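You operate a simulated robot arm through the tools that you are given. There is no shell and no other tool.

The job below is to be done with a simulated robot arm. You get a single attempt, and the scene is never put back.

Task
Lock out the rig and vent its air.
Fine: stop button in, key off, main switch off, lock bar across, air valve to vent, in that order. The screen ends dark, the gauge at 0.

It is judged by the outcome, as a careful person would: the job done as asked, and still so three seconds after it is handed in. It fails if anything else is knocked over, pushed out of place, dropped, spilled or broken.

Robot
A 6-joint arm with a two-finger parallel gripper, fixed in place. Base frame: the origin is on the floor under the middle of its stand, x ahead of it, y to its left, z up. Readings come in m, degrees, newtons and seconds.
With the tool pointing down near the work surface it reaches from about 0.22 to 0.62 m from the base axis. Its first joint turns from -115.0 to 115.0 degrees. Payload 3.43 kg.
The tool frame sits at the grasp point between the pads (the TCP): z along the fingers, y along the line on which they close. The tips reach 0.034 m beyond it. The gripper opens to 0.128 m. The fingers are 0.024 m wide and 0.012 m thick; the gripper's body (0.048 by 0.13 m) begins 0.096 m behind the TCP.
Orientation is told as [roll, pitch, yaw] about the base's x, y, z axes, in that order, counted from this pose: with the fingers straight down and closing along the base's y, the tool's x points along the base's -x, its y along +y and its z along -z.

Tools
- The arm moves only by the tool step_arm. Its argument "deltas" is a list of rows, each a list of 3 entries, a list of its own where there are three numbers: the shift along the tool's x, y, z in m, then the turn, a rotation vector about the tool's x, y, z in degrees, then the opening, from 0 (shut) to 1 (fully open). In form: [[[dx, dy, dz], [ax, ay, az], jaw], ...]. A call has 1 to 20 rows; each row shifts and turns the commanded pose from where the row before left it, along the tool's axes as they then stand. Rows are played at 5 a second. More than 0.05 m and 8.6 degrees between two rows, or a gripper value outside its range, and nothing of the call is played. A pose out of reach is approached as far as the arm can. The call stops where the force on the tool passes 40 N (or 10 N more than at its start, if that is more) or the arm is blocked; 0.2 s more then pass. The fingers move at their own pace (about 0.153 m/s each) and stop on an object; they squeeze with about 42 N. The grip force told is the motor's: it shows also when the fingers shut on nothing. Time passes only in rows, and 0.2 s behind the last, so rows that do not move let the fingers close. It gives the time, the measured TCP pose, the force on the tool (base axes), the opening and the grip force at its end, in the units of the frame above (readings bear some noise), with the torque about the TCP (base axes, N m) and any sound that the robot's microphone picked up.
- Cameras (640 x 400 px; columns grow to the right, rows downward): "scene" is fixed at [0.3978, 0.6506, 1.4746]; the picture's right is [-1.00, 0.09, 0.00], its down [0.02, 0.26, -0.97] and it looks along [-0.08, -0.96, -0.26] (base axes); focal length 321 px, centre (320, 200). "wrist" rides on the gripper at [0.076, -0.011, -0.16] in the tool frame; the picture's right is [0.15, 0.99, 0.00], its down [-0.88, 0.13, -0.46] and it looks along [-0.45, 0.07, 0.89] (tool axes); focal length 234 px, centre (320, 200). There is no depth. A picture from a camera that has moved, and an enlarged one, comes with that camera's place and axes in the base frame and with its lens.
- get_image(camera): a new picture of that camera. It takes no simulated time.
- lift_body(by): slides the trunk up (or, below 0, down) by that many m; the arm rides with it, the base frame stays. It gives what a move gives, with no picture.
- close_up(camera, box): a new picture of the part [left, top, right, bottom] of that camera's present view, enlarged. It takes no simulated time.
- job_done(): hands the job in; it is judged then, once.

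Places have to be worked out from the pictures, the camera data and where the tool is seen. Open the gripper and draw the arm clear of the work before you hand the job in, unless the task says otherwise.

The tools are called after "Call:" by a JSON object that holds its "name" and its "arguments". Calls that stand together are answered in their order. step_arm: Moves the arm, as the interface text tells. Its arguments: {"type":"object","properties":{"deltas":{"type":"array","items":{"type":"array"}}},"required":["deltas"]} The other tools are called the same way: lift_body (by) moves the trunk up or down; get_image (camera) takes a picture; close_up (camera, box) takes an enlarged picture of a part of a camera's view; job_done () hands the job in.

At the start:

```text
t: 0.0
tool_pos: [0.1388, -0.3491, 1.1706]
tcp_rot: [-0.1, -0.1, 0.1]
force: [0.0, -0.1, -0.1]
ft_torque: [0.01, 0.0, 0.01]
width: 0.1281
grip_force: 0.1
trunk travel left (down, up): [-0.925, 0.065]
```

scene: 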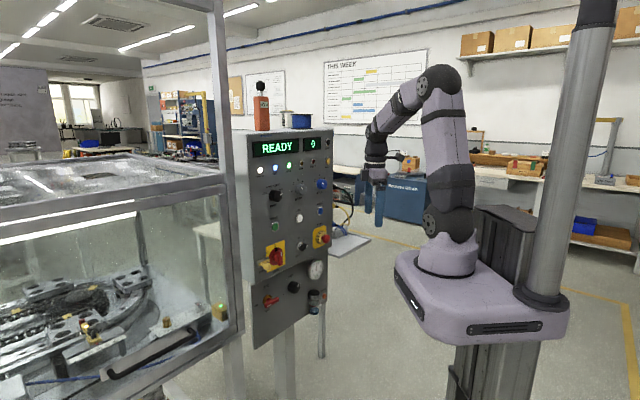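
wrist: 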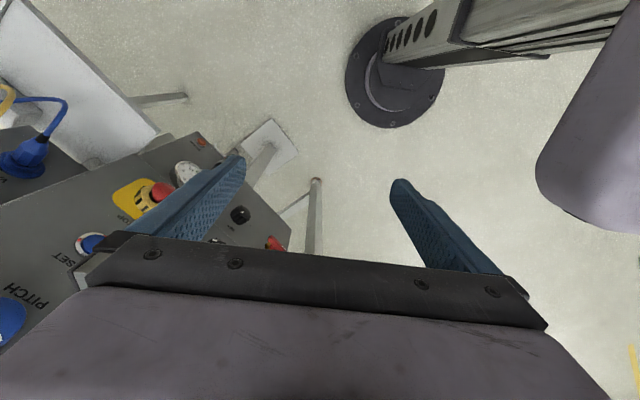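

I start by looking closely at the panel in the scene camera to identify the controls.

Call:
{"name": "close_up", "arguments": {"camera": "scene", "box": [230, 120, 350, 195]}}

Call:
{"name": "close_up", "arguments": {"camera": "scene", "box": [230, 190, 350, 265]}}

Call:
{"name": "close_up", "arguments": {"camera": "scene", "box": [230, 250, 350, 325]}}

Call:
{"name": "close_up", "arguments": {"camera": "wrist", "box": [0, 100, 320, 300]}}

```text
5.33 times, centred on (290, 158) of scene
camera zoom: at [0.3978, 0.6506, 1.4746], right [-1.0, 0.09, 0.0], down [0.02, 0.26, -0.97], along [-0.08, -0.96, -0.26], focal length 1712 px, centre (480, 427)
```

zoom: 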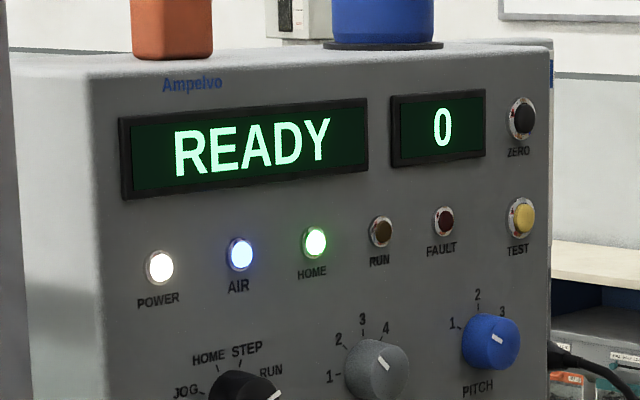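

```text
5.33 times, centred on (290, 228) of scene
camera zoom: at [0.3978, 0.6506, 1.4746], right [-1.0, 0.09, 0.0], down [0.02, 0.26, -0.97], along [-0.08, -0.96, -0.26], focal length 1712 px, centre (480, 53)
```

zoom: 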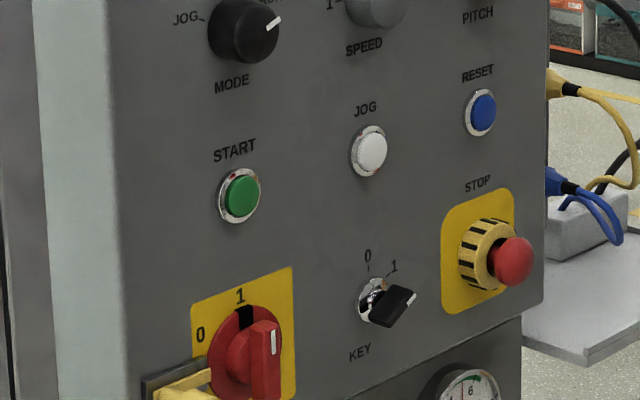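

```text
5.33 times, centred on (290, 288) of scene
camera zoom: at [0.3978, 0.6506, 1.4746], right [-1.0, 0.09, 0.0], down [0.02, 0.26, -0.97], along [-0.08, -0.96, -0.26], focal length 1712 px, centre (480, -267)
```

zoom: 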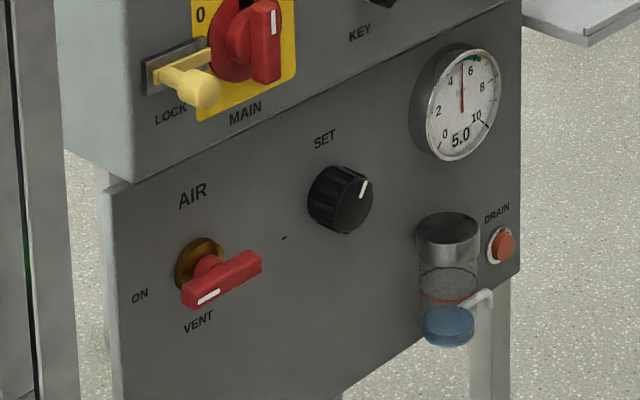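

```text
2.00 times, centred on (160, 200) of wrist
camera zoom: at [0.0627, -0.3611, 1.3295], right [-0.15, 0.99, 0.0], down [0.88, 0.13, 0.46], along [0.45, 0.07, -0.89], focal length 468 px, centre (640, 200)
```

zoom: 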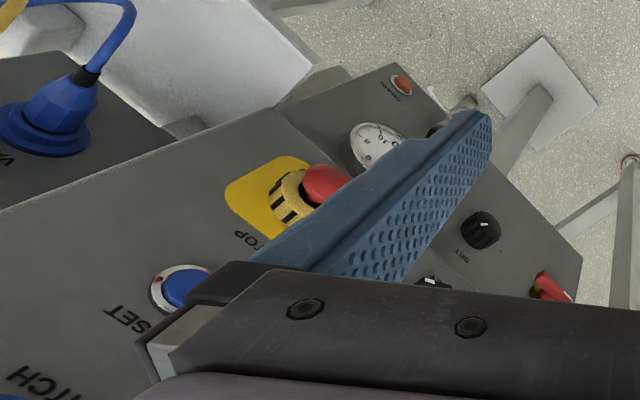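

The panel lies at roughly azimuth -45° from the base, facing the robot: by triangulation STOP ≈ (0.265,-0.585,0.98) and the SET knob ≈ (0.40,-0.51,0.81). I first yaw the tool 45° in place to face the panel squarely, and shift it a little toward the panel.

Call:
{"name": "step_arm", "arguments": {"deltas": [[[0, 0, 0], [0, 0, 7.5], 1], [[0, 0, 0], [0, 0, 7.5], 1], [[0, 0, 0], [0, 0, 7.5], 1], [[0, 0, 0], [0, 0, 7.5], 1], [[0, 0, 0], [0, 0, 7.5], 1], [[0, 0, 0], [0, 0, 7.5], 0.5], [[-0.015, 0, 0], [0, 0, 0], 0.0], [[-0.015, 0, 0], [0, 0, 0], 0.0], [[-0.015, 0, 0], [0, 0, 0], 0.0], [[-0.015, 0, 0], [0, 0, 0], 0.0]]}}

```text
t: 2.2
tool_pos: [0.182, -0.3916, 1.1705]
tcp_rot: [0.0, 0.1, -44.9]
force: [0.0, 0.0, 0.9]
ft_torque: [0.0, 0.0, 0.0]
width: 0.0001
grip_force: 32.5
trunk travel left (down, up): [-0.925, 0.065]
```

Yaw is -45° as planned. Now I pitch the tool toward horizontal in steps, halfway first, and look.

Call:
{"name": "step_arm", "arguments": {"deltas": [[[0, 0, 0], [0, -7.5, 0], 0], [[0, 0, 0], [0, -7.5, 0], 0], [[0, 0, 0], [0, -7.5, 0], 0], [[0, 0, 0], [0, -7.5, 0], 0], [[0, 0, 0], [0, -7.5, 0], 0], [[0, 0, 0], [0, -7.5, 0], 0]]}}

Call:
{"name": "get_image", "arguments": {"camera": "scene"}}

Call:
{"name": "get_image", "arguments": {"camera": "wrist"}}

```text
t: 3.6
tool_pos: [0.1807, -0.3902, 1.1703]
tcp_rot: [0.0, -45.1, -45.1]
force: [0.0, 0.5, 0.1]
ft_torque: [0.02, 0.01, -0.01]
width: 0.0001
grip_force: 33.0
trunk travel left (down, up): [-0.925, 0.065]
```

```text
taken
```

scene: 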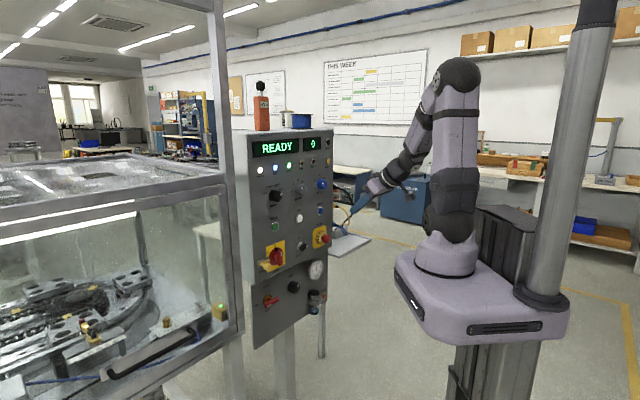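

```text
taken
camera wrist: at [0.055, -0.2824, 1.2296], right [0.63, 0.77, -0.1], down [0.3, -0.12, 0.94], along [0.72, -0.62, -0.31], focal length 234 px, centre (320, 200)
```

wrist: 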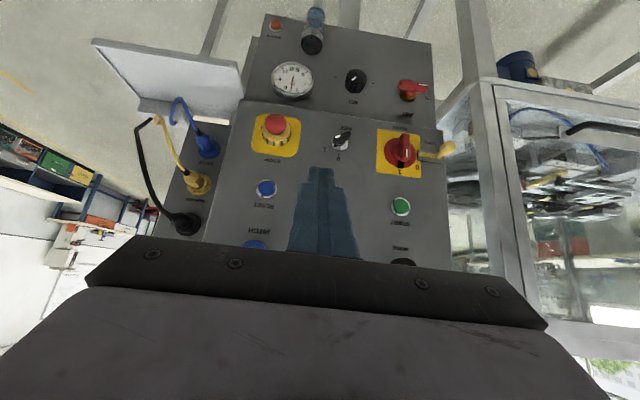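

The wrist camera now sees the whole panel (upside down). I take close-ups to measure the controls.

Call:
{"name": "close_up", "arguments": {"camera": "wrist", "box": [220, 0, 460, 150]}}

Call:
{"name": "close_up", "arguments": {"camera": "wrist", "box": [220, 100, 460, 250]}}

Call:
{"name": "close_up", "arguments": {"camera": "wrist", "box": [360, 60, 520, 200]}}

```text
2.67 times, centred on (340, 75) of wrist
camera zoom: at [0.055, -0.2824, 1.2296], right [0.63, 0.77, -0.1], down [0.3, -0.12, 0.94], along [0.72, -0.62, -0.31], focal length 624 px, centre (267, 533)
```

zoom: 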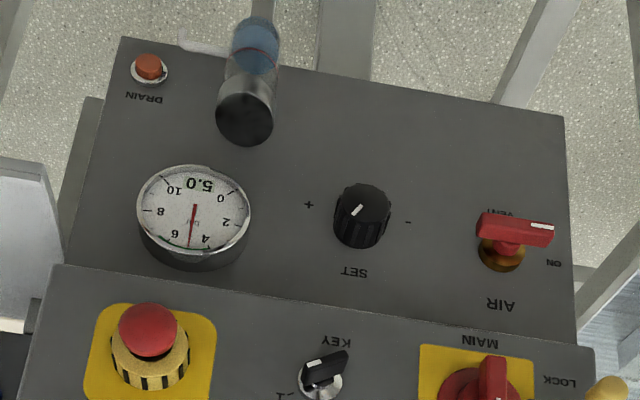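

```text
2.67 times, centred on (340, 175) of wrist
camera zoom: at [0.055, -0.2824, 1.2296], right [0.63, 0.77, -0.1], down [0.3, -0.12, 0.94], along [0.72, -0.62, -0.31], focal length 624 px, centre (267, 267)
```

zoom: 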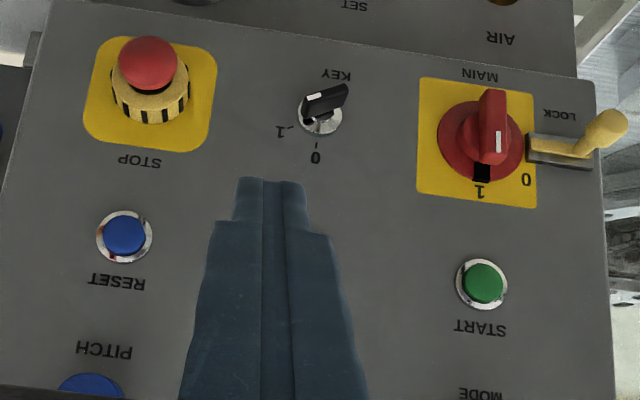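

```text
2.86 times, centred on (440, 130) of wrist
camera zoom: at [0.055, -0.2824, 1.2296], right [0.63, 0.77, -0.1], down [0.3, -0.12, 0.94], along [0.72, -0.62, -0.31], focal length 669 px, centre (-23, 400)
```

zoom: 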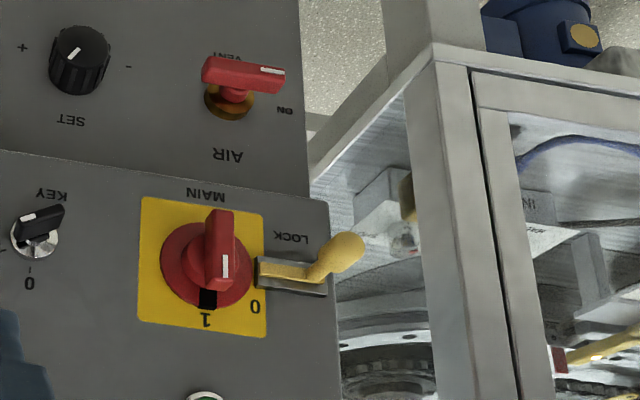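

From two wrist views: STOP cap ≈ (0.267,-0.595,0.975), key ≈ (0.35,-0.50,0.99), main ≈ (0.415,-0.413,1.0), lock ≈ (0.486,-0.363,0.975), air valve ≈ (0.487,-0.42,0.805). I finish pitching the tool to horizontal while moving it 6 cm toward the panel, which still leaves ample clearance.

Call:
{"name": "step_arm", "arguments": {"deltas": [[[-0.0141, 0, 0.0141], [0, 0, 0], 0], [[-0.0141, 0, 0.0141], [0, 0, 0], 0], [[-0.0141, 0, 0.0141], [0, 0, 0], 0], [[0, 0, 0], [0, -7.5, 0], 0], [[0, 0, 0], [0, -7.5, 0], 0], [[0, 0, 0], [0, -7.5, 0], 0], [[0, 0, 0], [0, -7.5, 0], 0], [[0, 0, 0], [0, -7.5, 0], 0], [[0, 0, 0], [0, -7.5, 0], 0]]}}

Call:
{"name": "get_image", "arguments": {"camera": "scene"}}

Call:
{"name": "get_image", "arguments": {"camera": "wrist"}}

```text
t: 5.6
tool_pos: [0.2179, -0.4455, 1.1864]
tcp_rot: [81.2, -89.7, -126.1]
force: [-0.1, -0.4, 0.5]
ft_torque: [-0.02, 0.02, 0.02]
width: 0.0
grip_force: 32.9
out of reach, approached as far as the arm can: row 9
trunk travel left (down, up): [-0.925, 0.065]
```

```text
taken
```

scene: 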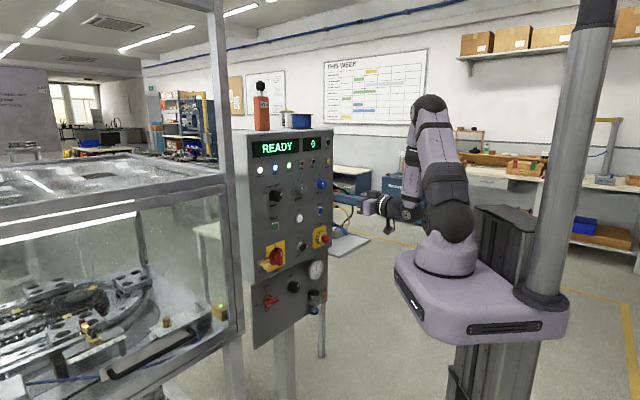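

```text
taken
camera wrist: at [0.0983, -0.3423, 1.1105], right [0.7, 0.7, -0.14], down [-0.23, 0.41, 0.88], along [0.68, -0.58, 0.45], focal length 234 px, centre (320, 200)
```

wrist: 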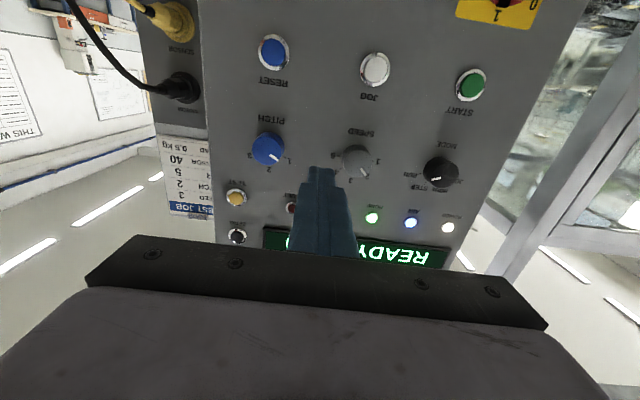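

Tool orientation is now horizontal facing the panel, though the last row hit a reach limit (arm quite folded). I check the settled pose with a tiny forward move.

Call:
{"name": "step_arm", "arguments": {"deltas": [[[0, 0, 0.01], [0, 0, 0], 0], [[0, 0, 0.01], [0, 0, 0], 0]]}}

```text
t: 6.2
tool_pos: [0.2342, -0.4593, 1.1847]
tcp_rot: [-170.6, -90.0, 125.7]
force: [-0.1, -0.1, 0.1]
ft_torque: [0.0, 0.01, -0.02]
width: 0.0
grip_force: 32.7
trunk travel left (down, up): [-0.925, 0.065]
```

Pose is consistent (tool points along (0.707,-0.707,0), TCP 0.49 m out). I lower the trunk 0.21 m so the tool is at the height of the stop button/key/main row; the tip stays ~7 cm in front of the most protruding knob.

Call:
{"name": "lift_body", "arguments": {"by": -0.21}}

Call:
{"name": "get_image", "arguments": {"camera": "wrist"}}

Call:
{"name": "get_image", "arguments": {"camera": "scene"}}

```text
t: 8.4
tool_pos: [0.2336, -0.4603, 0.976]
tcp_rot: [147.8, -90.0, 167.3]
force: [-0.1, 1.0, 0.8]
ft_torque: [0.0, -0.02, -0.03]
width: 0.0
grip_force: 33.3
trunk travel left (down, up): [-0.715, 0.275]
```

```text
taken
camera wrist: at [0.113, -0.3566, 0.8998], right [0.7, 0.7, -0.15], down [-0.23, 0.41, 0.88], along [0.68, -0.58, 0.45], focal length 234 px, centre (320, 200)
```

wrist: 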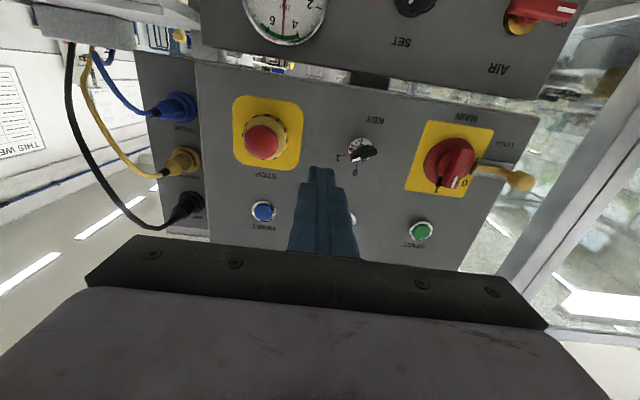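

```text
taken
```

scene: 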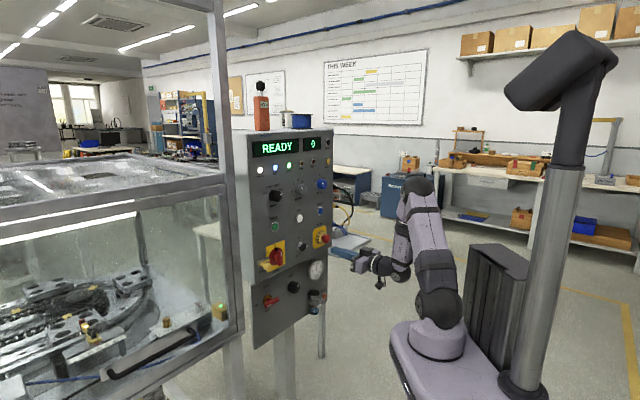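

Good view of the row. I take close-ups from here to refine positions of stop, key, main and lock.

Call:
{"name": "close_up", "arguments": {"camera": "wrist", "box": [220, 80, 400, 192]}}

Call:
{"name": "close_up", "arguments": {"camera": "wrist", "box": [390, 80, 570, 192]}}

```text
3.56 times, centred on (310, 136) of wrist
camera zoom: at [0.113, -0.3566, 0.8998], right [0.7, 0.7, -0.15], down [-0.23, 0.41, 0.88], along [0.68, -0.58, 0.45], focal length 833 px, centre (356, 428)
```

zoom: 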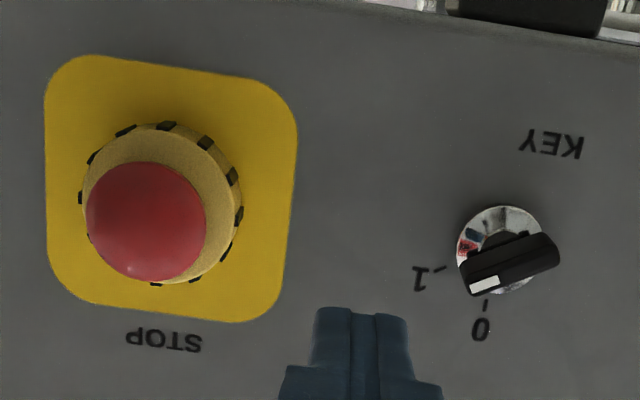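

```text
3.56 times, centred on (480, 136) of wrist
camera zoom: at [0.113, -0.3566, 0.8998], right [0.7, 0.7, -0.15], down [-0.23, 0.41, 0.88], along [0.68, -0.58, 0.45], focal length 833 px, centre (-249, 428)
```

zoom: 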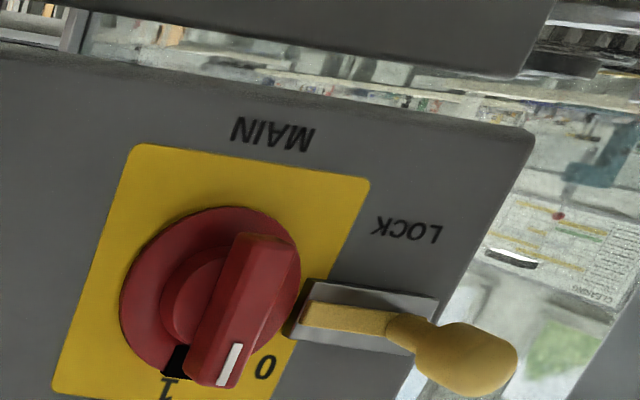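

STOP cap resolves to L≈-0.230 (lateral), z≈0.974, with its front face around f≈0.595. I slide the closed gripper sideways 7 cm in front of it and advance 4 cm, staying short of contact.

Call:
{"name": "step_arm", "arguments": {"deltas": [[[0.0005, -0.0175, 0], [0, 0, 0], 0], [[0.0005, -0.0175, 0], [0, 0, 0], 0], [[0.0005, -0.0175, 0], [0, 0, 0], 0], [[0.0005, -0.0175, 0], [0, 0, 0], 0], [[0, 0, 0.01], [0, 0, 0], 0], [[0, 0, 0.01], [0, 0, 0], 0], [[0, 0, 0.01], [0, 0, 0], 0], [[0, 0, 0.01], [0, 0, 0], 0], [[0, 0, 0], [0, 0, 0], 0]]}}

Call:
{"name": "get_image", "arguments": {"camera": "wrist"}}

Call:
{"name": "close_up", "arguments": {"camera": "scene", "box": [250, 190, 400, 284]}}

```text
t: 10.4
tool_pos: [0.213, -0.5379, 0.9739]
tcp_rot: [109.7, -89.9, -154.6]
force: [0.0, 0.2, -0.5]
ft_torque: [-0.03, -0.02, 0.0]
width: 0.0
grip_force: 33.2
trunk travel left (down, up): [-0.715, 0.275]
```

```text
taken
camera wrist: at [0.092, -0.4344, 0.8971], right [0.7, 0.7, -0.15], down [-0.23, 0.41, 0.88], along [0.68, -0.58, 0.45], focal length 234 px, centre (320, 200)
```

wrist: 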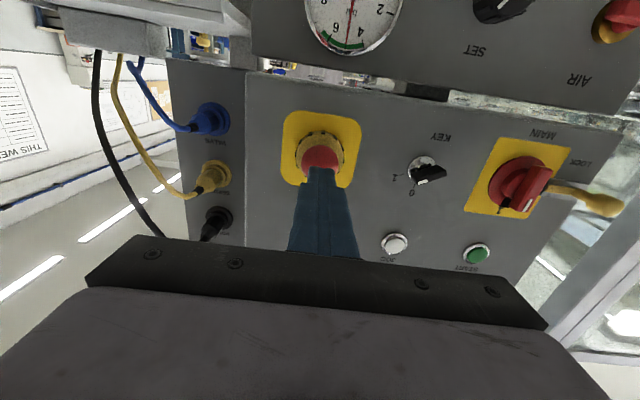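

```text
4.26 times, centred on (325, 237) of scene
camera zoom: at [0.3978, 0.6506, 1.4746], right [-1.0, 0.09, 0.0], down [0.02, 0.26, -0.97], along [-0.08, -0.96, -0.26], focal length 1366 px, centre (299, 43)
```

zoom: 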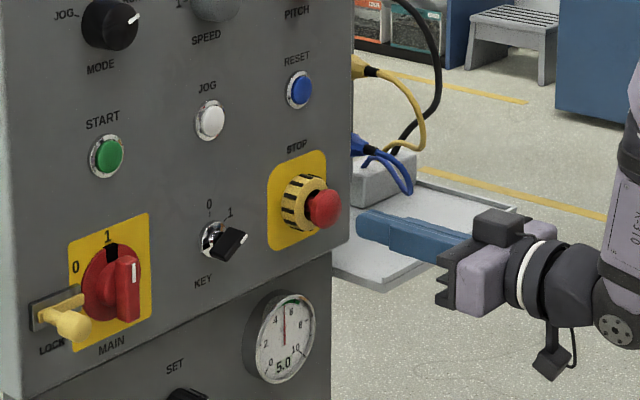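

The closed tip lines up with the STOP cap, about 3 cm away. I advance slowly in 4 mm rows and watch the force.

Call:
{"name": "step_arm", "arguments": {"deltas": [[[0, 0, 0.005], [0, 0, 0], 0], [[0, 0, 0.005], [0, 0, 0], 0], [[0, 0, 0.005], [0, 0, 0], 0], [[0, 0, 0.004], [0, 0, 0], 0], [[0, 0, 0.004], [0, 0, 0], 0], [[0, 0, 0.004], [0, 0, 0], 0], [[0, 0, 0.003], [0, 0, 0], 0], [[0, 0, 0.003], [0, 0, 0], 0]]}}

```text
t: 12.2
tool_pos: [0.236, -0.5614, 0.9748]
tcp_rot: [130.6, -90.0, -175.5]
force: [0.6, 0.0, 0.2]
ft_torque: [-0.01, 0.0, -0.02]
width: 0.0
grip_force: 32.9
trunk travel left (down, up): [-0.715, 0.275]
```

No contact yet with the tip at f≈0.598; I keep advancing in 2–3 mm rows.

Call:
{"name": "step_arm", "arguments": {"deltas": [[[0, 0, 0.003], [0, 0, 0], 0], [[0, 0, 0.003], [0, 0, 0], 0], [[0, 0, 0.003], [0, 0, 0], 0], [[0, 0, 0.002], [0, 0, 0], 0], [[0, 0, 0.002], [0, 0, 0], 0], [[0, 0, 0.002], [0, 0, 0], 0]]}}

Call:
{"name": "close_up", "arguments": {"camera": "scene", "box": [250, 190, 400, 284]}}

```text
t: 13.7
tool_pos: [0.2437, -0.5703, 0.9763]
tcp_rot: [88.2, -89.7, -133.2]
force: [-22.2, 20.8, -5.0]
ft_torque: [0.1, 0.16, 0.03]
width: 0.0
grip_force: 33.1
trunk travel left (down, up): [-0.715, 0.275]
heard: click
```

```text
4.26 times, centred on (325, 237) of scene
camera zoom: at [0.3978, 0.6506, 1.4746], right [-1.0, 0.09, 0.0], down [0.02, 0.26, -0.97], along [-0.08, -0.96, -0.26], focal length 1366 px, centre (299, 43)
```

zoom: 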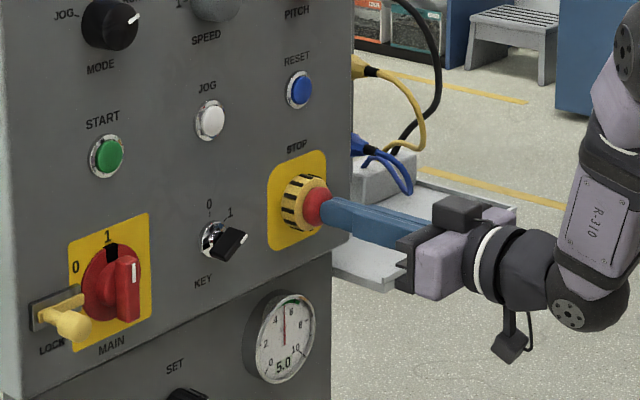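

A click at ~30 N: the stop button latched. I back off 5 cm and check the screen and button.

Call:
{"name": "step_arm", "arguments": {"deltas": [[[0, 0, -0.005], [0, 0, 0], 0], [[0, 0, -0.01], [0, 0, 0], 0], [[0, 0, -0.015], [0, 0, 0], 0], [[0, 0, -0.02], [0, 0, 0], 0], [[0, 0, 0], [0, 0, 0], 0]]}}

Call:
{"name": "close_up", "arguments": {"camera": "scene", "box": [230, 120, 390, 220]}}

Call:
{"name": "close_up", "arguments": {"camera": "scene", "box": [250, 190, 400, 284]}}

Call:
{"name": "get_image", "arguments": {"camera": "wrist"}}

```text
t: 14.8
tool_pos: [0.21, -0.5364, 0.974]
tcp_rot: [-172.8, -89.8, 127.7]
force: [-0.4, 0.2, -0.6]
ft_torque: [0.01, 0.01, 0.04]
width: 0.0001
grip_force: 32.4
trunk travel left (down, up): [-0.715, 0.275]
```

```text
4.00 times, centred on (310, 170) of scene
camera zoom: at [0.3978, 0.6506, 1.4746], right [-1.0, 0.09, 0.0], down [0.02, 0.26, -0.97], along [-0.08, -0.96, -0.26], focal length 1284 px, centre (360, 320)
```

zoom: 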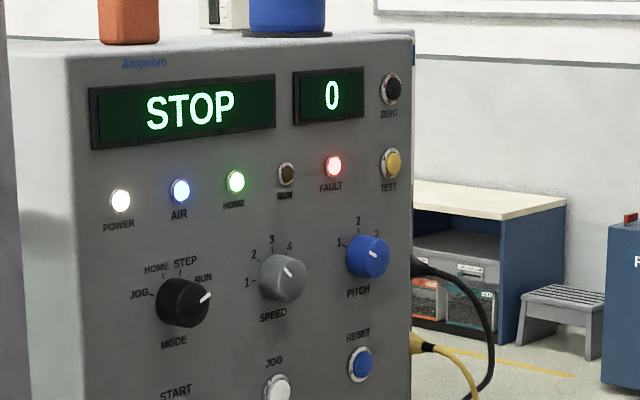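

```text
4.26 times, centred on (325, 237) of scene
camera zoom: at [0.3978, 0.6506, 1.4746], right [-1.0, 0.09, 0.0], down [0.02, 0.26, -0.97], along [-0.08, -0.96, -0.26], focal length 1366 px, centre (299, 43)
```

zoom: 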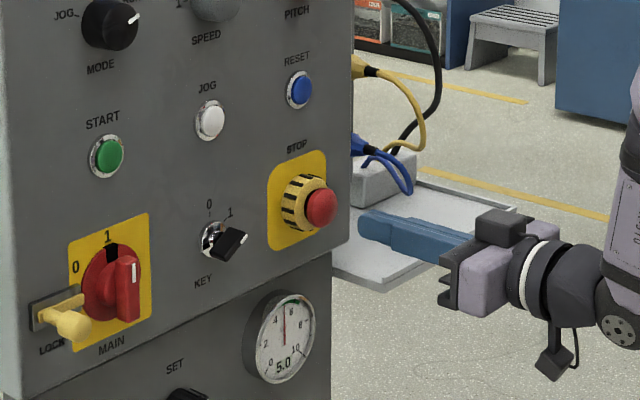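

```text
taken
camera wrist: at [0.0902, -0.4333, 0.8973], right [0.7, 0.7, -0.15], down [-0.23, 0.41, 0.88], along [0.68, -0.58, 0.45], focal length 234 px, centre (320, 200)
```

wrist: 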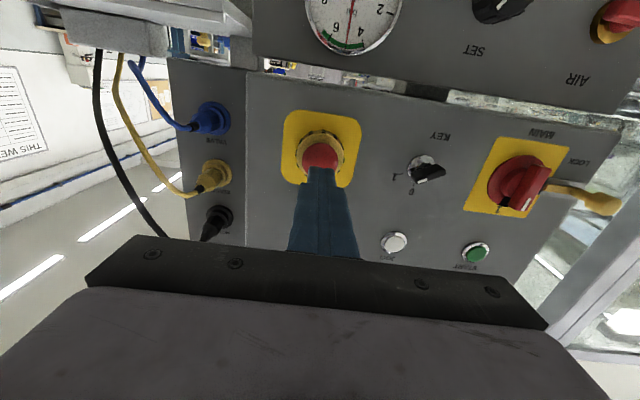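

Screen shows STOP with the fault lamp on: step 1 done. Next the key: its bow is at L≈-0.1065, z≈0.972, front near f≈0.61, pointing to "1" (60° right of up). I retreat, slide over to it, roll the tool +60° and open to ~5 cm.

Call:
{"name": "step_arm", "arguments": {"deltas": [[[0, 0, -0.014], [0, 0, 0], 0], [[0, 0, -0.014], [0, 0, 0], 0], [[0, 0.0248, 0], [0, 0, 0], 0], [[0, 0.0248, 0], [0, 0, 0], 0], [[0, 0.0248, 0], [0, 0, 0], 0], [[0.001, 0.0249, 0], [0, 0, 0], 0], [[0.001, 0.0249, 0], [0, 0, 0], 0.1], [[0, 0, 0], [0, 0, 7.5], 0.2], [[0, 0, 0], [0, 0, 7.5], 0.4], [[0, 0, 0], [0, 0, 7.5], 0.4], [[0, 0, 0], [0, 0, 7.5], 0.4], [[0, 0, 0], [0, 0, 7.5], 0.4], [[0, 0, 0], [0, 0, 7.5], 0.4], [[0, 0, 0], [0, 0, 7.5], 0.4], [[0, 0, 0], [0, 0, 7.5], 0.4], [[0, 0, 0], [0, 0, 0], 0.4]]}}

Call:
{"name": "get_image", "arguments": {"camera": "wrist"}}

Call:
{"name": "close_up", "arguments": {"camera": "scene", "box": [250, 190, 400, 284]}}

```text
t: 18.2
tool_pos: [0.2765, -0.4426, 0.9912]
tcp_rot: [90.0, -29.9, -134.9]
force: [-0.6, 0.0, 0.0]
ft_torque: [0.01, 0.02, 0.0]
width: 0.051
grip_force: 0.1
out of reach, approached as far as the arm can: row 6, 7
trunk travel left (down, up): [-0.715, 0.275]
```

```text
taken
camera wrist: at [0.2062, -0.2887, 0.9416], right [0.44, 0.44, 0.78], down [-0.82, -0.17, 0.55], along [0.38, -0.88, 0.28], focal length 234 px, centre (320, 200)
```

wrist: 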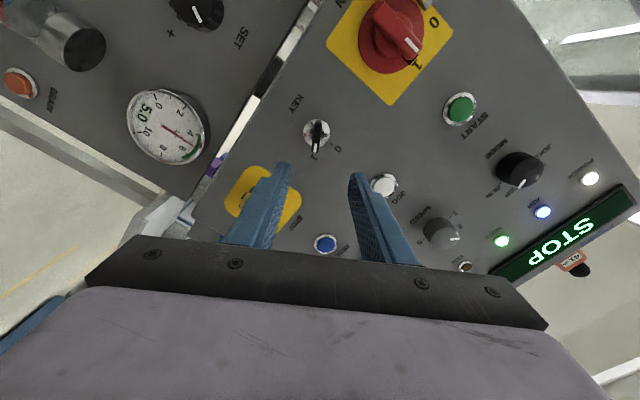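

```text
4.26 times, centred on (325, 237) of scene
camera zoom: at [0.3978, 0.6506, 1.4746], right [-1.0, 0.09, 0.0], down [0.02, 0.26, -0.97], along [-0.08, -0.96, -0.26], focal length 1366 px, centre (299, 43)
```

zoom: 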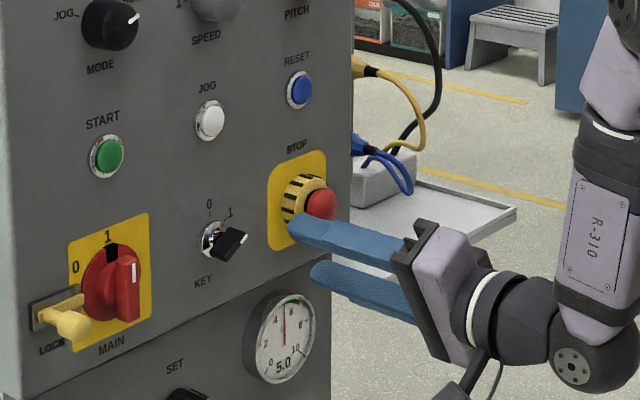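

Rows 6–7 hit the inner reach limit, so the TCP sits 1 cm off laterally and 2 cm high; I can correct this while moving forward. A close-up of the key from here refines its place.

Call:
{"name": "close_up", "arguments": {"camera": "wrist", "box": [250, 80, 410, 180]}}

```text
4.00 times, centred on (330, 130) of wrist
camera zoom: at [0.2062, -0.2887, 0.9416], right [0.44, 0.44, 0.78], down [-0.82, -0.17, 0.55], along [0.38, -0.88, 0.28], focal length 937 px, centre (280, 480)
```

zoom: 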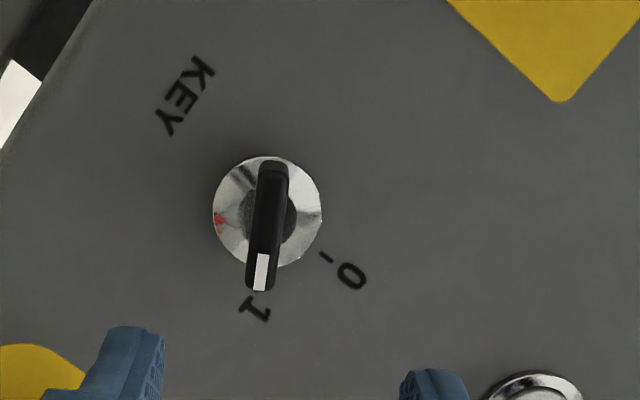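

Key axis refined to L≈-0.105, z≈0.973; bow is aligned midway between the jaw directions. I move forward 2 cm and correct sideways/down.

Call:
{"name": "step_arm", "arguments": {"deltas": [[[0, 0, 0.011], [0, 0, 0], 0.4], [[0, 0, 0.011], [0, 0, 0], 0.4], [[0.01, -0.0046, 0], [0, 0, 0], 0.4], [[0.0098, -0.0047, 0], [0, 0, 0], 0.4], [[0, 0, 0], [0, 0, 0], 0.4]]}}

Call:
{"name": "close_up", "arguments": {"camera": "wrist", "box": [240, 100, 400, 200]}}

```text
t: 19.4
tool_pos: [0.3004, -0.4495, 0.9715]
tcp_rot: [90.1, -30.0, -134.9]
force: [-0.2, 0.0, 1.2]
ft_torque: [0.0, 0.01, -0.01]
width: 0.0511
grip_force: 0.1
trunk travel left (down, up): [-0.715, 0.275]
```

```text
4.00 times, centred on (320, 150) of wrist
camera zoom: at [0.2299, -0.2951, 0.9235], right [0.44, 0.44, 0.78], down [-0.82, -0.17, 0.55], along [0.38, -0.88, 0.28], focal length 937 px, centre (320, 400)
```

zoom: 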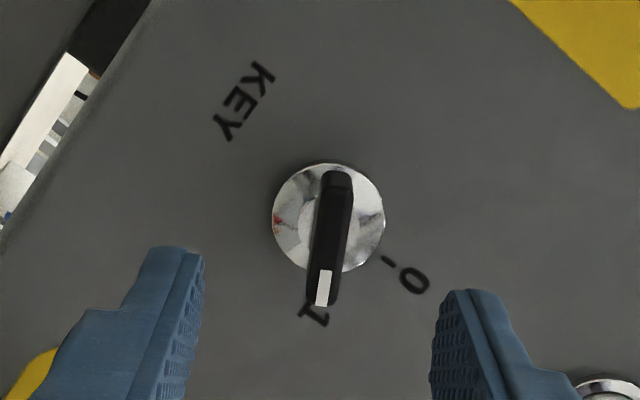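

The bow is centered within ~3 mm of the jaw midline. I shift +2.7 mm along the closing line and advance 5.5 cm so the tips straddle the bow.

Call:
{"name": "step_arm", "arguments": {"deltas": [[[0, 0.0027, 0.005], [0, 0, 0], 0.4], [[0, 0, 0.01], [0, 0, 0], 0.4], [[0, 0, 0.01], [0, 0, 0], 0.4], [[0, 0, 0.01], [0, 0, 0], 0.4], [[0, 0, 0.01], [0, 0, 0], 0.4], [[0, 0, 0.005], [0, 0, 0], 0.4], [[0, 0, 0.005], [0, 0, 0], 0.4], [[0, 0, 0], [0, 0, 0], 0.4]]}}

Call:
{"name": "close_up", "arguments": {"camera": "wrist", "box": [240, 100, 400, 200]}}

Call:
{"name": "close_up", "arguments": {"camera": "scene", "box": [260, 210, 360, 272]}}

```text
t: 21.2
tool_pos: [0.3407, -0.4867, 0.9734]
tcp_rot: [90.0, -30.1, -134.9]
force: [-0.2, 0.6, 0.6]
ft_torque: [0.03, -0.01, 0.0]
width: 0.0513
grip_force: 0.1
trunk travel left (down, up): [-0.715, 0.275]
```

```text
4.00 times, centred on (320, 150) of wrist
camera zoom: at [0.2703, -0.3335, 0.9259], right [0.44, 0.44, 0.78], down [-0.82, -0.17, 0.55], along [0.38, -0.88, 0.28], focal length 937 px, centre (320, 400)
```

zoom: 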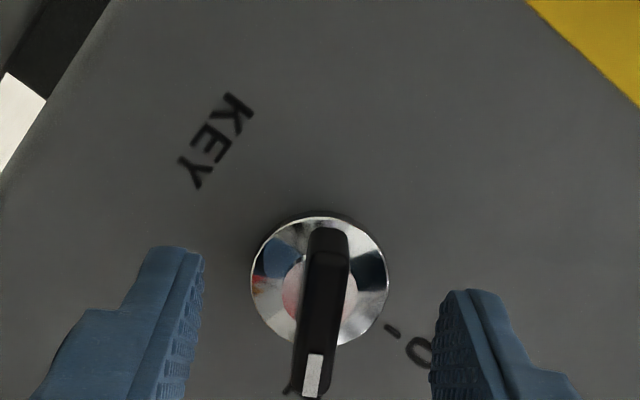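

```text
6.40 times, centred on (310, 241) of scene
camera zoom: at [0.3978, 0.6506, 1.4746], right [-1.0, 0.09, 0.0], down [0.02, 0.26, -0.97], along [-0.08, -0.96, -0.26], focal length 2055 px, centre (384, -62)
```

zoom: 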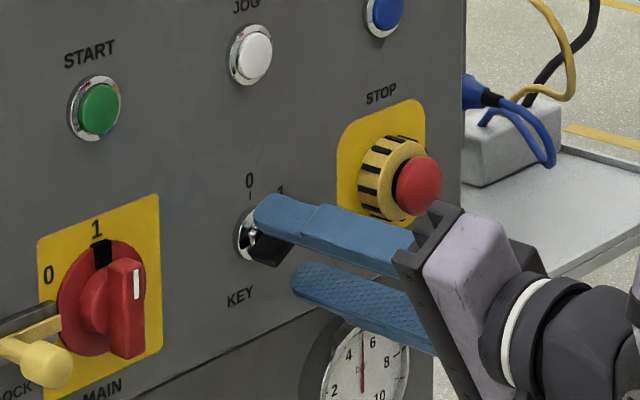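

Bow front is at f≈0.611 and the lock disc at ≈0.637; the TCP is within 1 mm of the key axis. I advance another 9 mm (tips at ≈0.628) and close on the bow.

Call:
{"name": "step_arm", "arguments": {"deltas": [[[0, 0, 0.005], [0, 0, 0], 0.4], [[0, 0, 0.004], [0, 0, 0], 0.4], [[0, 0, 0], [0, 0, 0], 0.25], [[0, 0, 0], [0, 0, 0], 0.1], [[0, 0, 0], [0, 0, 0], 0.0], [[0, 0, 0], [0, 0, 0], 0.0]]}}

Call:
{"name": "close_up", "arguments": {"camera": "wrist", "box": [240, 100, 400, 200]}}

```text
t: 22.6
tool_pos: [0.3473, -0.4942, 0.9747]
tcp_rot: [90.0, -30.0, -134.9]
force: [-0.1, -0.3, 0.1]
ft_torque: [0.01, 0.02, -0.06]
width: 0.009
grip_force: 42.3
trunk travel left (down, up): [-0.715, 0.275]
```

```text
4.00 times, centred on (320, 150) of wrist
camera zoom: at [0.2769, -0.3395, 0.926], right [0.44, 0.44, 0.78], down [-0.82, -0.17, 0.55], along [0.38, -0.88, 0.28], focal length 937 px, centre (320, 400)
```

zoom: 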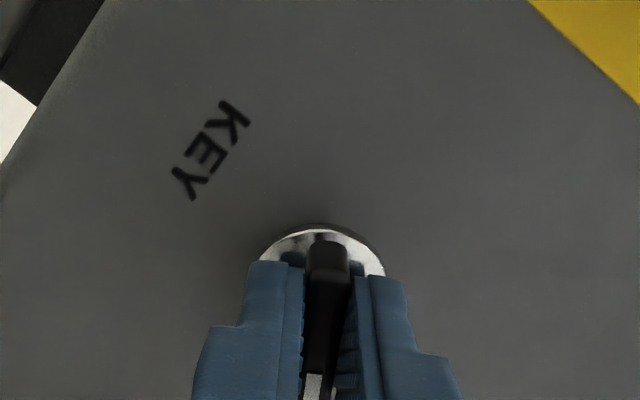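

Gripped at 9 mm width with negligible side force. I twist counterclockwise (negative about tool z) in 5° rows, first 30°.

Call:
{"name": "step_arm", "arguments": {"deltas": [[[0, 0, 0], [0, 0, -5], 0], [[0, 0, 0], [0, 0, -5], 0], [[0, 0, 0], [0, 0, -5], 0], [[0, 0, 0], [0, 0, -5], 0], [[0, 0, 0], [0, 0, -5], 0], [[0, 0, 0], [0, 0, -5], 0]]}}

Call:
{"name": "close_up", "arguments": {"camera": "wrist", "box": [240, 100, 400, 200]}}

```text
t: 24.1
tool_pos: [0.3459, -0.494, 0.9739]
tcp_rot: [89.7, -60.0, -134.8]
force: [-1.5, -0.4, -6.9]
ft_torque: [-0.69, -0.73, -0.7]
width: 0.0089
grip_force: 42.5
trunk travel left (down, up): [-0.715, 0.275]
```

```text
4.00 times, centred on (320, 150) of wrist
camera zoom: at [0.2539, -0.3624, 0.902], right [0.66, 0.66, 0.37], down [-0.55, 0.09, 0.83], along [0.51, -0.75, 0.42], focal length 937 px, centre (320, 400)
```

zoom: 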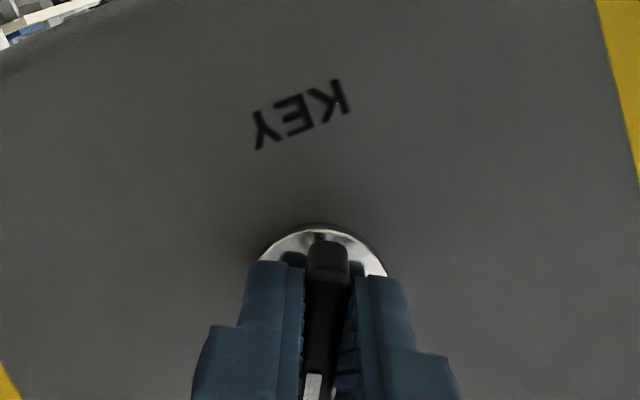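

The key is turning with the jaws, forces small. I continue the remaining 30°.

Call:
{"name": "step_arm", "arguments": {"deltas": [[[0, 0, 0], [0, 0, -5], 0], [[0, 0, 0], [0, 0, -5], 0], [[0, 0, 0], [0, 0, -5], 0], [[0, 0, 0], [0, 0, -5], 0], [[0, 0, 0], [0, 0, -5], 0], [[0, 0, 0], [0, 0, -5], 0], [[0, 0, 0], [0, 0, 0], 0]]}}

Call:
{"name": "close_up", "arguments": {"camera": "wrist", "box": [240, 100, 400, 200]}}

Call:
{"name": "close_up", "arguments": {"camera": "scene", "box": [230, 120, 390, 220]}}

```text
t: 25.6
tool_pos: [0.3464, -0.4931, 0.9736]
tcp_rot: [23.7, -89.9, -68.6]
force: [-8.3, -2.3, -4.8]
ft_torque: [0.92, 0.87, -0.18]
width: 0.0087
grip_force: 42.9
trunk travel left (down, up): [-0.715, 0.275]
```

```text
4.00 times, centred on (320, 150) of wrist
camera zoom: at [0.2255, -0.3908, 0.8971], right [0.7, 0.7, -0.15], down [-0.23, 0.41, 0.88], along [0.68, -0.58, 0.45], focal length 937 px, centre (320, 400)
```

zoom: 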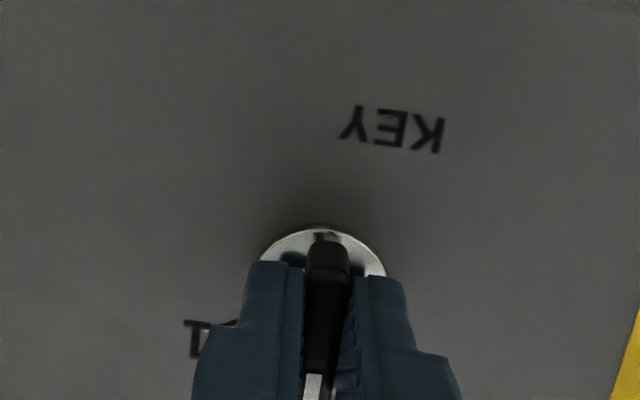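

```text
4.00 times, centred on (310, 170) of scene
camera zoom: at [0.3978, 0.6506, 1.4746], right [-1.0, 0.09, 0.0], down [0.02, 0.26, -0.97], along [-0.08, -0.96, -0.26], focal length 1284 px, centre (360, 320)
```

zoom: 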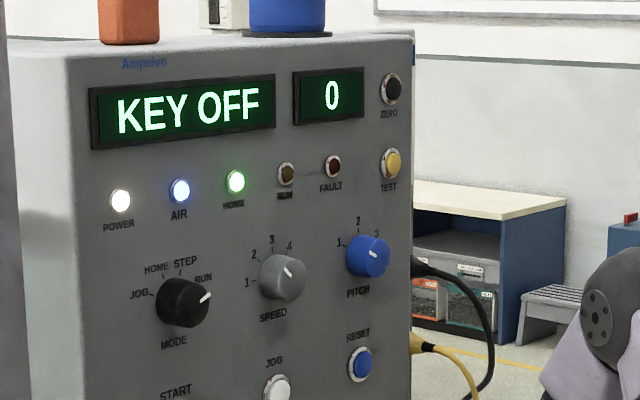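

Screen reads KEY OFF. I open the jaws and back straight out 6 cm, then verify.

Call:
{"name": "step_arm", "arguments": {"deltas": [[[0, 0, 0], [0, 0, 0], 0.2], [[0, 0, 0], [0, 0, 0], 0.4], [[0, 0, 0], [0, 0, 0], 0.4], [[0, 0, -0.01], [0, 0, 0], 0.4], [[0, 0, -0.015], [0, 0, 0], 0.4], [[0, 0, -0.015], [0, 0, 0], 0.4], [[0, 0, -0.015], [0, 0, 0], 0.4], [[0, 0, 0], [0, 0, 0], 0.4]]}}

Call:
{"name": "get_image", "arguments": {"camera": "wrist"}}

Call:
{"name": "close_up", "arguments": {"camera": "scene", "box": [230, 120, 390, 220]}}

```text
t: 27.4
tool_pos: [0.307, -0.4597, 0.982]
tcp_rot: [69.1, -89.6, -113.7]
force: [0.2, 0.0, 0.4]
ft_torque: [-0.02, 0.02, -0.01]
width: 0.0512
grip_force: 0.1
out of reach, approached as far as the arm can: row 6, 7
trunk travel left (down, up): [-0.715, 0.275]
```

```text
taken
camera wrist: at [0.1858, -0.3561, 0.9047], right [0.7, 0.7, -0.14], down [-0.24, 0.41, 0.88], along [0.68, -0.58, 0.45], focal length 234 px, centre (320, 200)
```

wrist: 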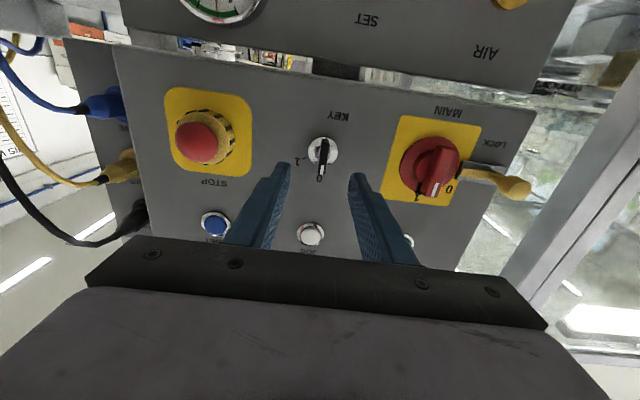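

```text
4.00 times, centred on (310, 170) of scene
camera zoom: at [0.3978, 0.6506, 1.4746], right [-1.0, 0.09, 0.0], down [0.02, 0.26, -0.97], along [-0.08, -0.96, -0.26], focal length 1284 px, centre (360, 320)
```

zoom: 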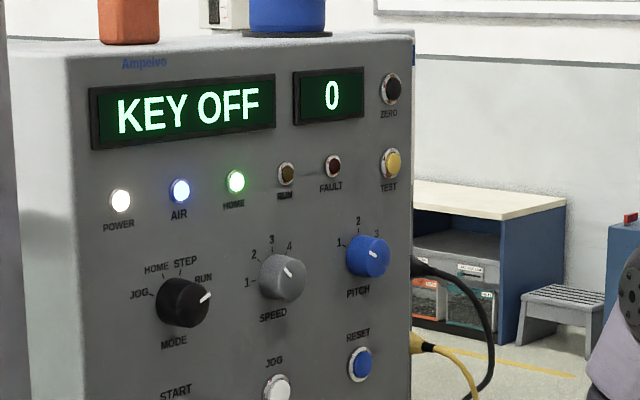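

Key is at 0 and the screen still reads KEY OFF. The arm is near its inner reach limit here, so I raise the tool relative to the shoulder by 12 cm and lower the trunk equally, then retreat slightly for a good view of MAIN.

Call:
{"name": "step_arm", "arguments": {"deltas": [[[-0.02, 0, 0], [0, 0, 0], 0.4], [[-0.02, 0, 0], [0, 0, 0], 0.4], [[-0.02, 0, 0], [0, 0, 0], 0.4], [[-0.02, 0, 0], [0, 0, 0], 0.4], [[-0.02, 0, 0], [0, 0, 0], 0.4], [[-0.012, 0, 0], [0, 0, 0], 0.4], [[0, 0, -0.015], [0, 0, 0], 0.4], [[0, 0, -0.015], [0, 0, 0], 0.4], [[0, 0, 0], [0, 0, 0], 0.4]]}}

```text
t: 29.4
tool_pos: [0.2848, -0.4376, 1.0916]
tcp_rot: [159.8, -90.0, 155.1]
force: [1.0, 0.2, -0.3]
ft_torque: [-0.01, 0.01, 0.02]
width: 0.0513
grip_force: 0.1
trunk travel left (down, up): [-0.715, 0.275]
```

No reach problem there. Now lower the trunk 11.5 cm to bring the tool back to the control row, and look.

Call:
{"name": "lift_body", "arguments": {"by": -0.115}}

Call:
{"name": "get_image", "arguments": {"camera": "wrist"}}

Call:
{"name": "get_image", "arguments": {"camera": "scene"}}

```text
t: 30.9
tool_pos: [0.2839, -0.4379, 0.9775]
tcp_rot: [149.8, -90.0, 165.2]
force: [-0.4, -0.5, 0.4]
ft_torque: [0.0, 0.01, 0.0]
width: 0.0513
grip_force: 0.1
trunk travel left (down, up): [-0.6, 0.39]
```

```text
taken
camera wrist: at [0.1641, -0.3346, 0.9009], right [0.7, 0.7, -0.15], down [-0.23, 0.41, 0.88], along [0.68, -0.58, 0.45], focal length 234 px, centre (320, 200)
```

wrist: 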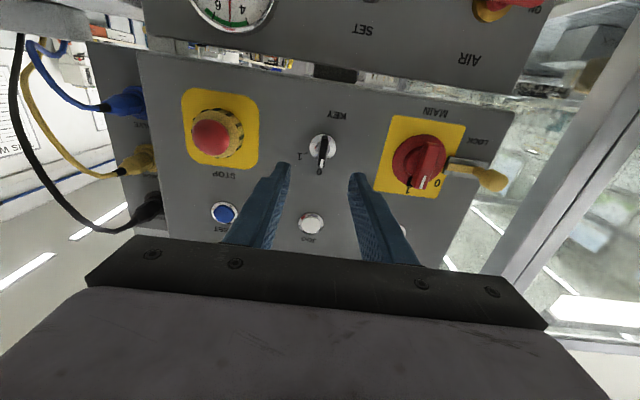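

```text
taken
```

scene: 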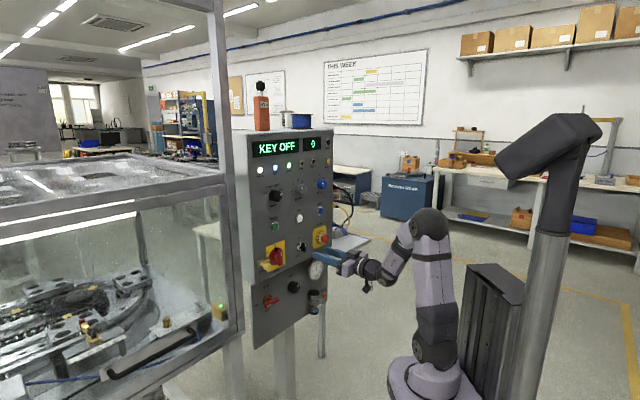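

I take a close-up of MAIN and LOCK from here for parallax before sliding over.

Call:
{"name": "close_up", "arguments": {"camera": "wrist", "box": [360, 80, 540, 192]}}

```text
3.56 times, centred on (450, 136) of wrist
camera zoom: at [0.1641, -0.3346, 0.9009], right [0.7, 0.7, -0.15], down [-0.23, 0.41, 0.88], along [0.68, -0.58, 0.45], focal length 833 px, centre (-142, 428)
```

zoom: 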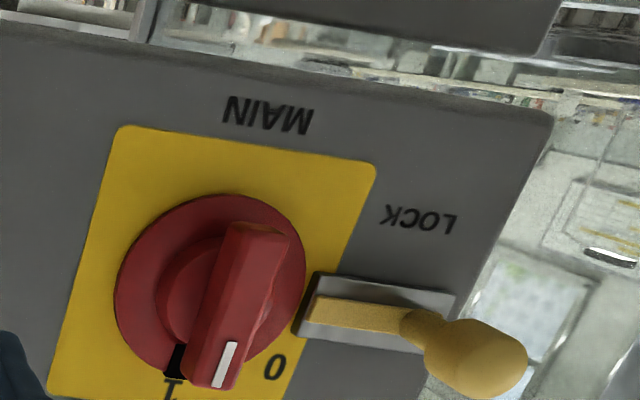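

MAIN handle: axis ≈ L 0.016, z 0.971, vertical bar z 0.947–1.000 with its front face at f≈0.612. I slide the open gripper in front of it (tips still at f≈0.545).

Call:
{"name": "step_arm", "arguments": {"deltas": [[[0.001, 0.0208, 0], [0, 0, 0], 0.4], [[0.001, 0.0208, 0], [0, 0, 0], 0.4], [[0.001, 0.0208, 0], [0, 0, 0], 0.4], [[0.001, 0.0208, 0], [0, 0, 0], 0.4], [[0.001, 0.0208, 0], [0, 0, 0], 0.4], [[0.001, 0.0208, 0], [0, 0, 0], 0.4], [[0, 0, 0], [0, 0, 0], 0.4]]}}

Call:
{"name": "get_image", "arguments": {"camera": "wrist"}}

Call:
{"name": "close_up", "arguments": {"camera": "wrist", "box": [240, 100, 400, 200]}}

```text
t: 32.5
tool_pos: [0.3611, -0.3739, 0.9755]
tcp_rot: [10.1, -90.0, -54.7]
force: [-0.6, 0.8, 0.1]
ft_torque: [0.0, 0.01, -0.03]
width: 0.0514
grip_force: 0.0
out of reach, approached as far as the arm can: row 4, 5, 6
trunk travel left (down, up): [-0.6, 0.39]
```

```text
taken
camera wrist: at [0.2395, -0.2715, 0.8991], right [0.69, 0.7, -0.15], down [-0.23, 0.41, 0.88], along [0.68, -0.58, 0.45], focal length 234 px, centre (320, 200)
```

wrist: 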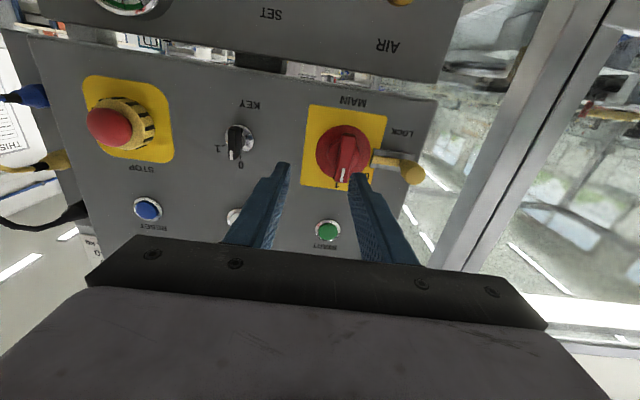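

```text
4.00 times, centred on (320, 150) of wrist
camera zoom: at [0.2395, -0.2715, 0.8991], right [0.69, 0.7, -0.15], down [-0.23, 0.41, 0.88], along [0.68, -0.58, 0.45], focal length 937 px, centre (320, 400)
```

zoom: 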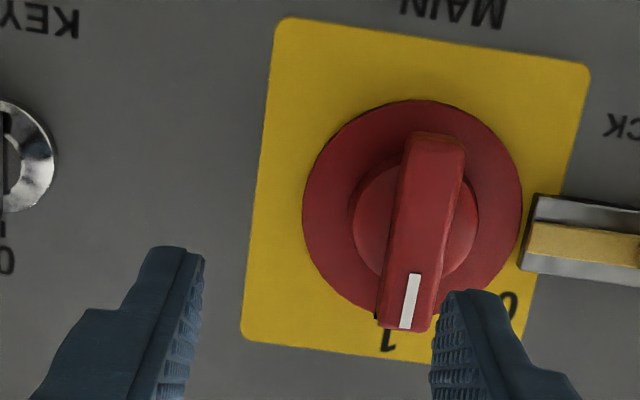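

Rows 4–6 again touched the inner limit at f≈0.52, so I do the remaining 2.5 cm sideways shift 3 cm further forward (tips ≈0.584, handle front at 0.612).

Call:
{"name": "step_arm", "arguments": {"deltas": [[[0, 0, 0.01], [0, 0, 0], 0.4], [[0, 0, 0.01], [0, 0, 0], 0.4], [[0, 0, 0.01], [0, 0, 0], 0.4], [[0.002, 0.009, 0], [0, 0, 0], 0.4], [[0.002, 0.008, 0], [0, 0, 0], 0.4], [[0.0015, 0.008, 0], [0, 0, 0], 0.4], [[0, 0, 0], [0, 0, 0], 0.4]]}}

Call:
{"name": "close_up", "arguments": {"camera": "wrist", "box": [240, 100, 400, 200]}}

Call:
{"name": "close_up", "arguments": {"camera": "scene", "box": [240, 210, 360, 285]}}

```text
t: 34.1
tool_pos: [0.3767, -0.3992, 0.9748]
tcp_rot: [20.2, -90.0, -64.7]
force: [-0.4, -0.3, -0.1]
ft_torque: [-0.01, 0.0, -0.02]
width: 0.0512
grip_force: 0.0
out of reach, approached as far as the arm can: row 2, 4, 5, 6
trunk travel left (down, up): [-0.6, 0.39]
```

```text
4.00 times, centred on (320, 150) of wrist
camera zoom: at [0.2554, -0.2955, 0.898], right [0.69, 0.71, -0.15], down [-0.23, 0.41, 0.88], along [0.68, -0.58, 0.45], focal length 937 px, centre (320, 400)
```

zoom: 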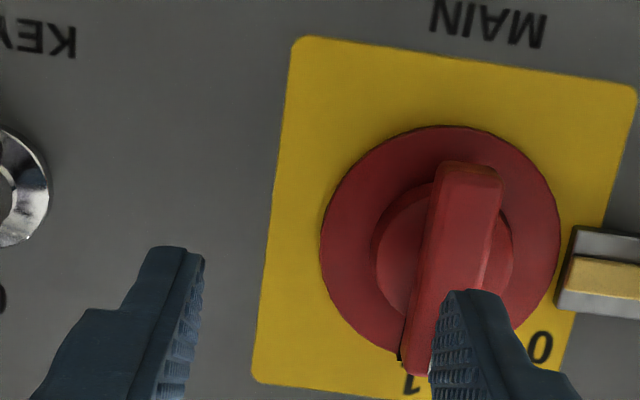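

```text
5.33 times, centred on (300, 248) of scene
camera zoom: at [0.3978, 0.6506, 1.4746], right [-1.0, 0.09, 0.0], down [0.02, 0.26, -0.97], along [-0.08, -0.96, -0.26], focal length 1712 px, centre (427, -53)
```

zoom: 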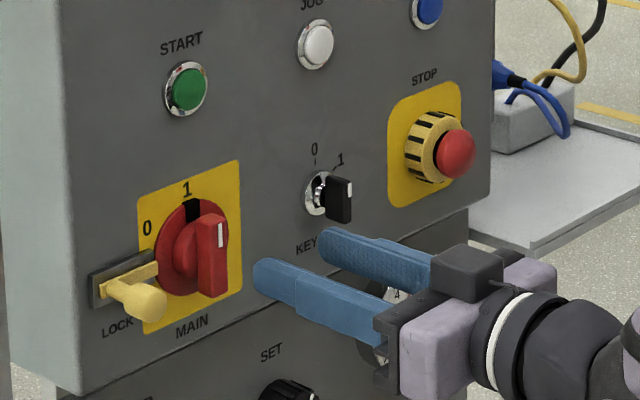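

Sideways motion to the left is blocked by the arm's own limits at this posture. I look at the arm posture in the scene camera to decide how to change it.

Call:
{"name": "close_up", "arguments": {"camera": "scene", "box": [240, 180, 560, 400]}}

```text
1.82 times, centred on (400, 290) of scene
camera zoom: at [0.3978, 0.6506, 1.4746], right [-1.0, 0.09, 0.0], down [0.02, 0.26, -0.97], along [-0.08, -0.96, -0.26], focal length 584 px, centre (174, 36)
```

zoom: 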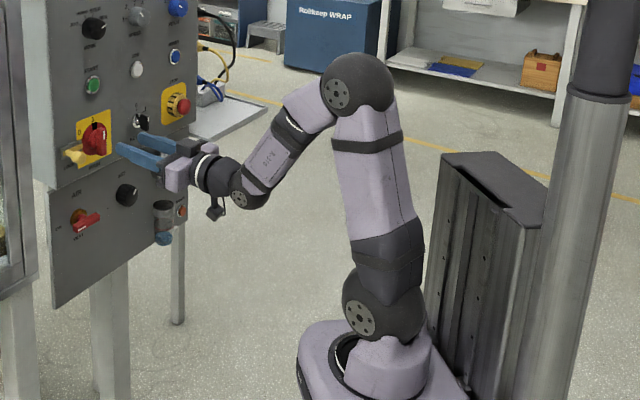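

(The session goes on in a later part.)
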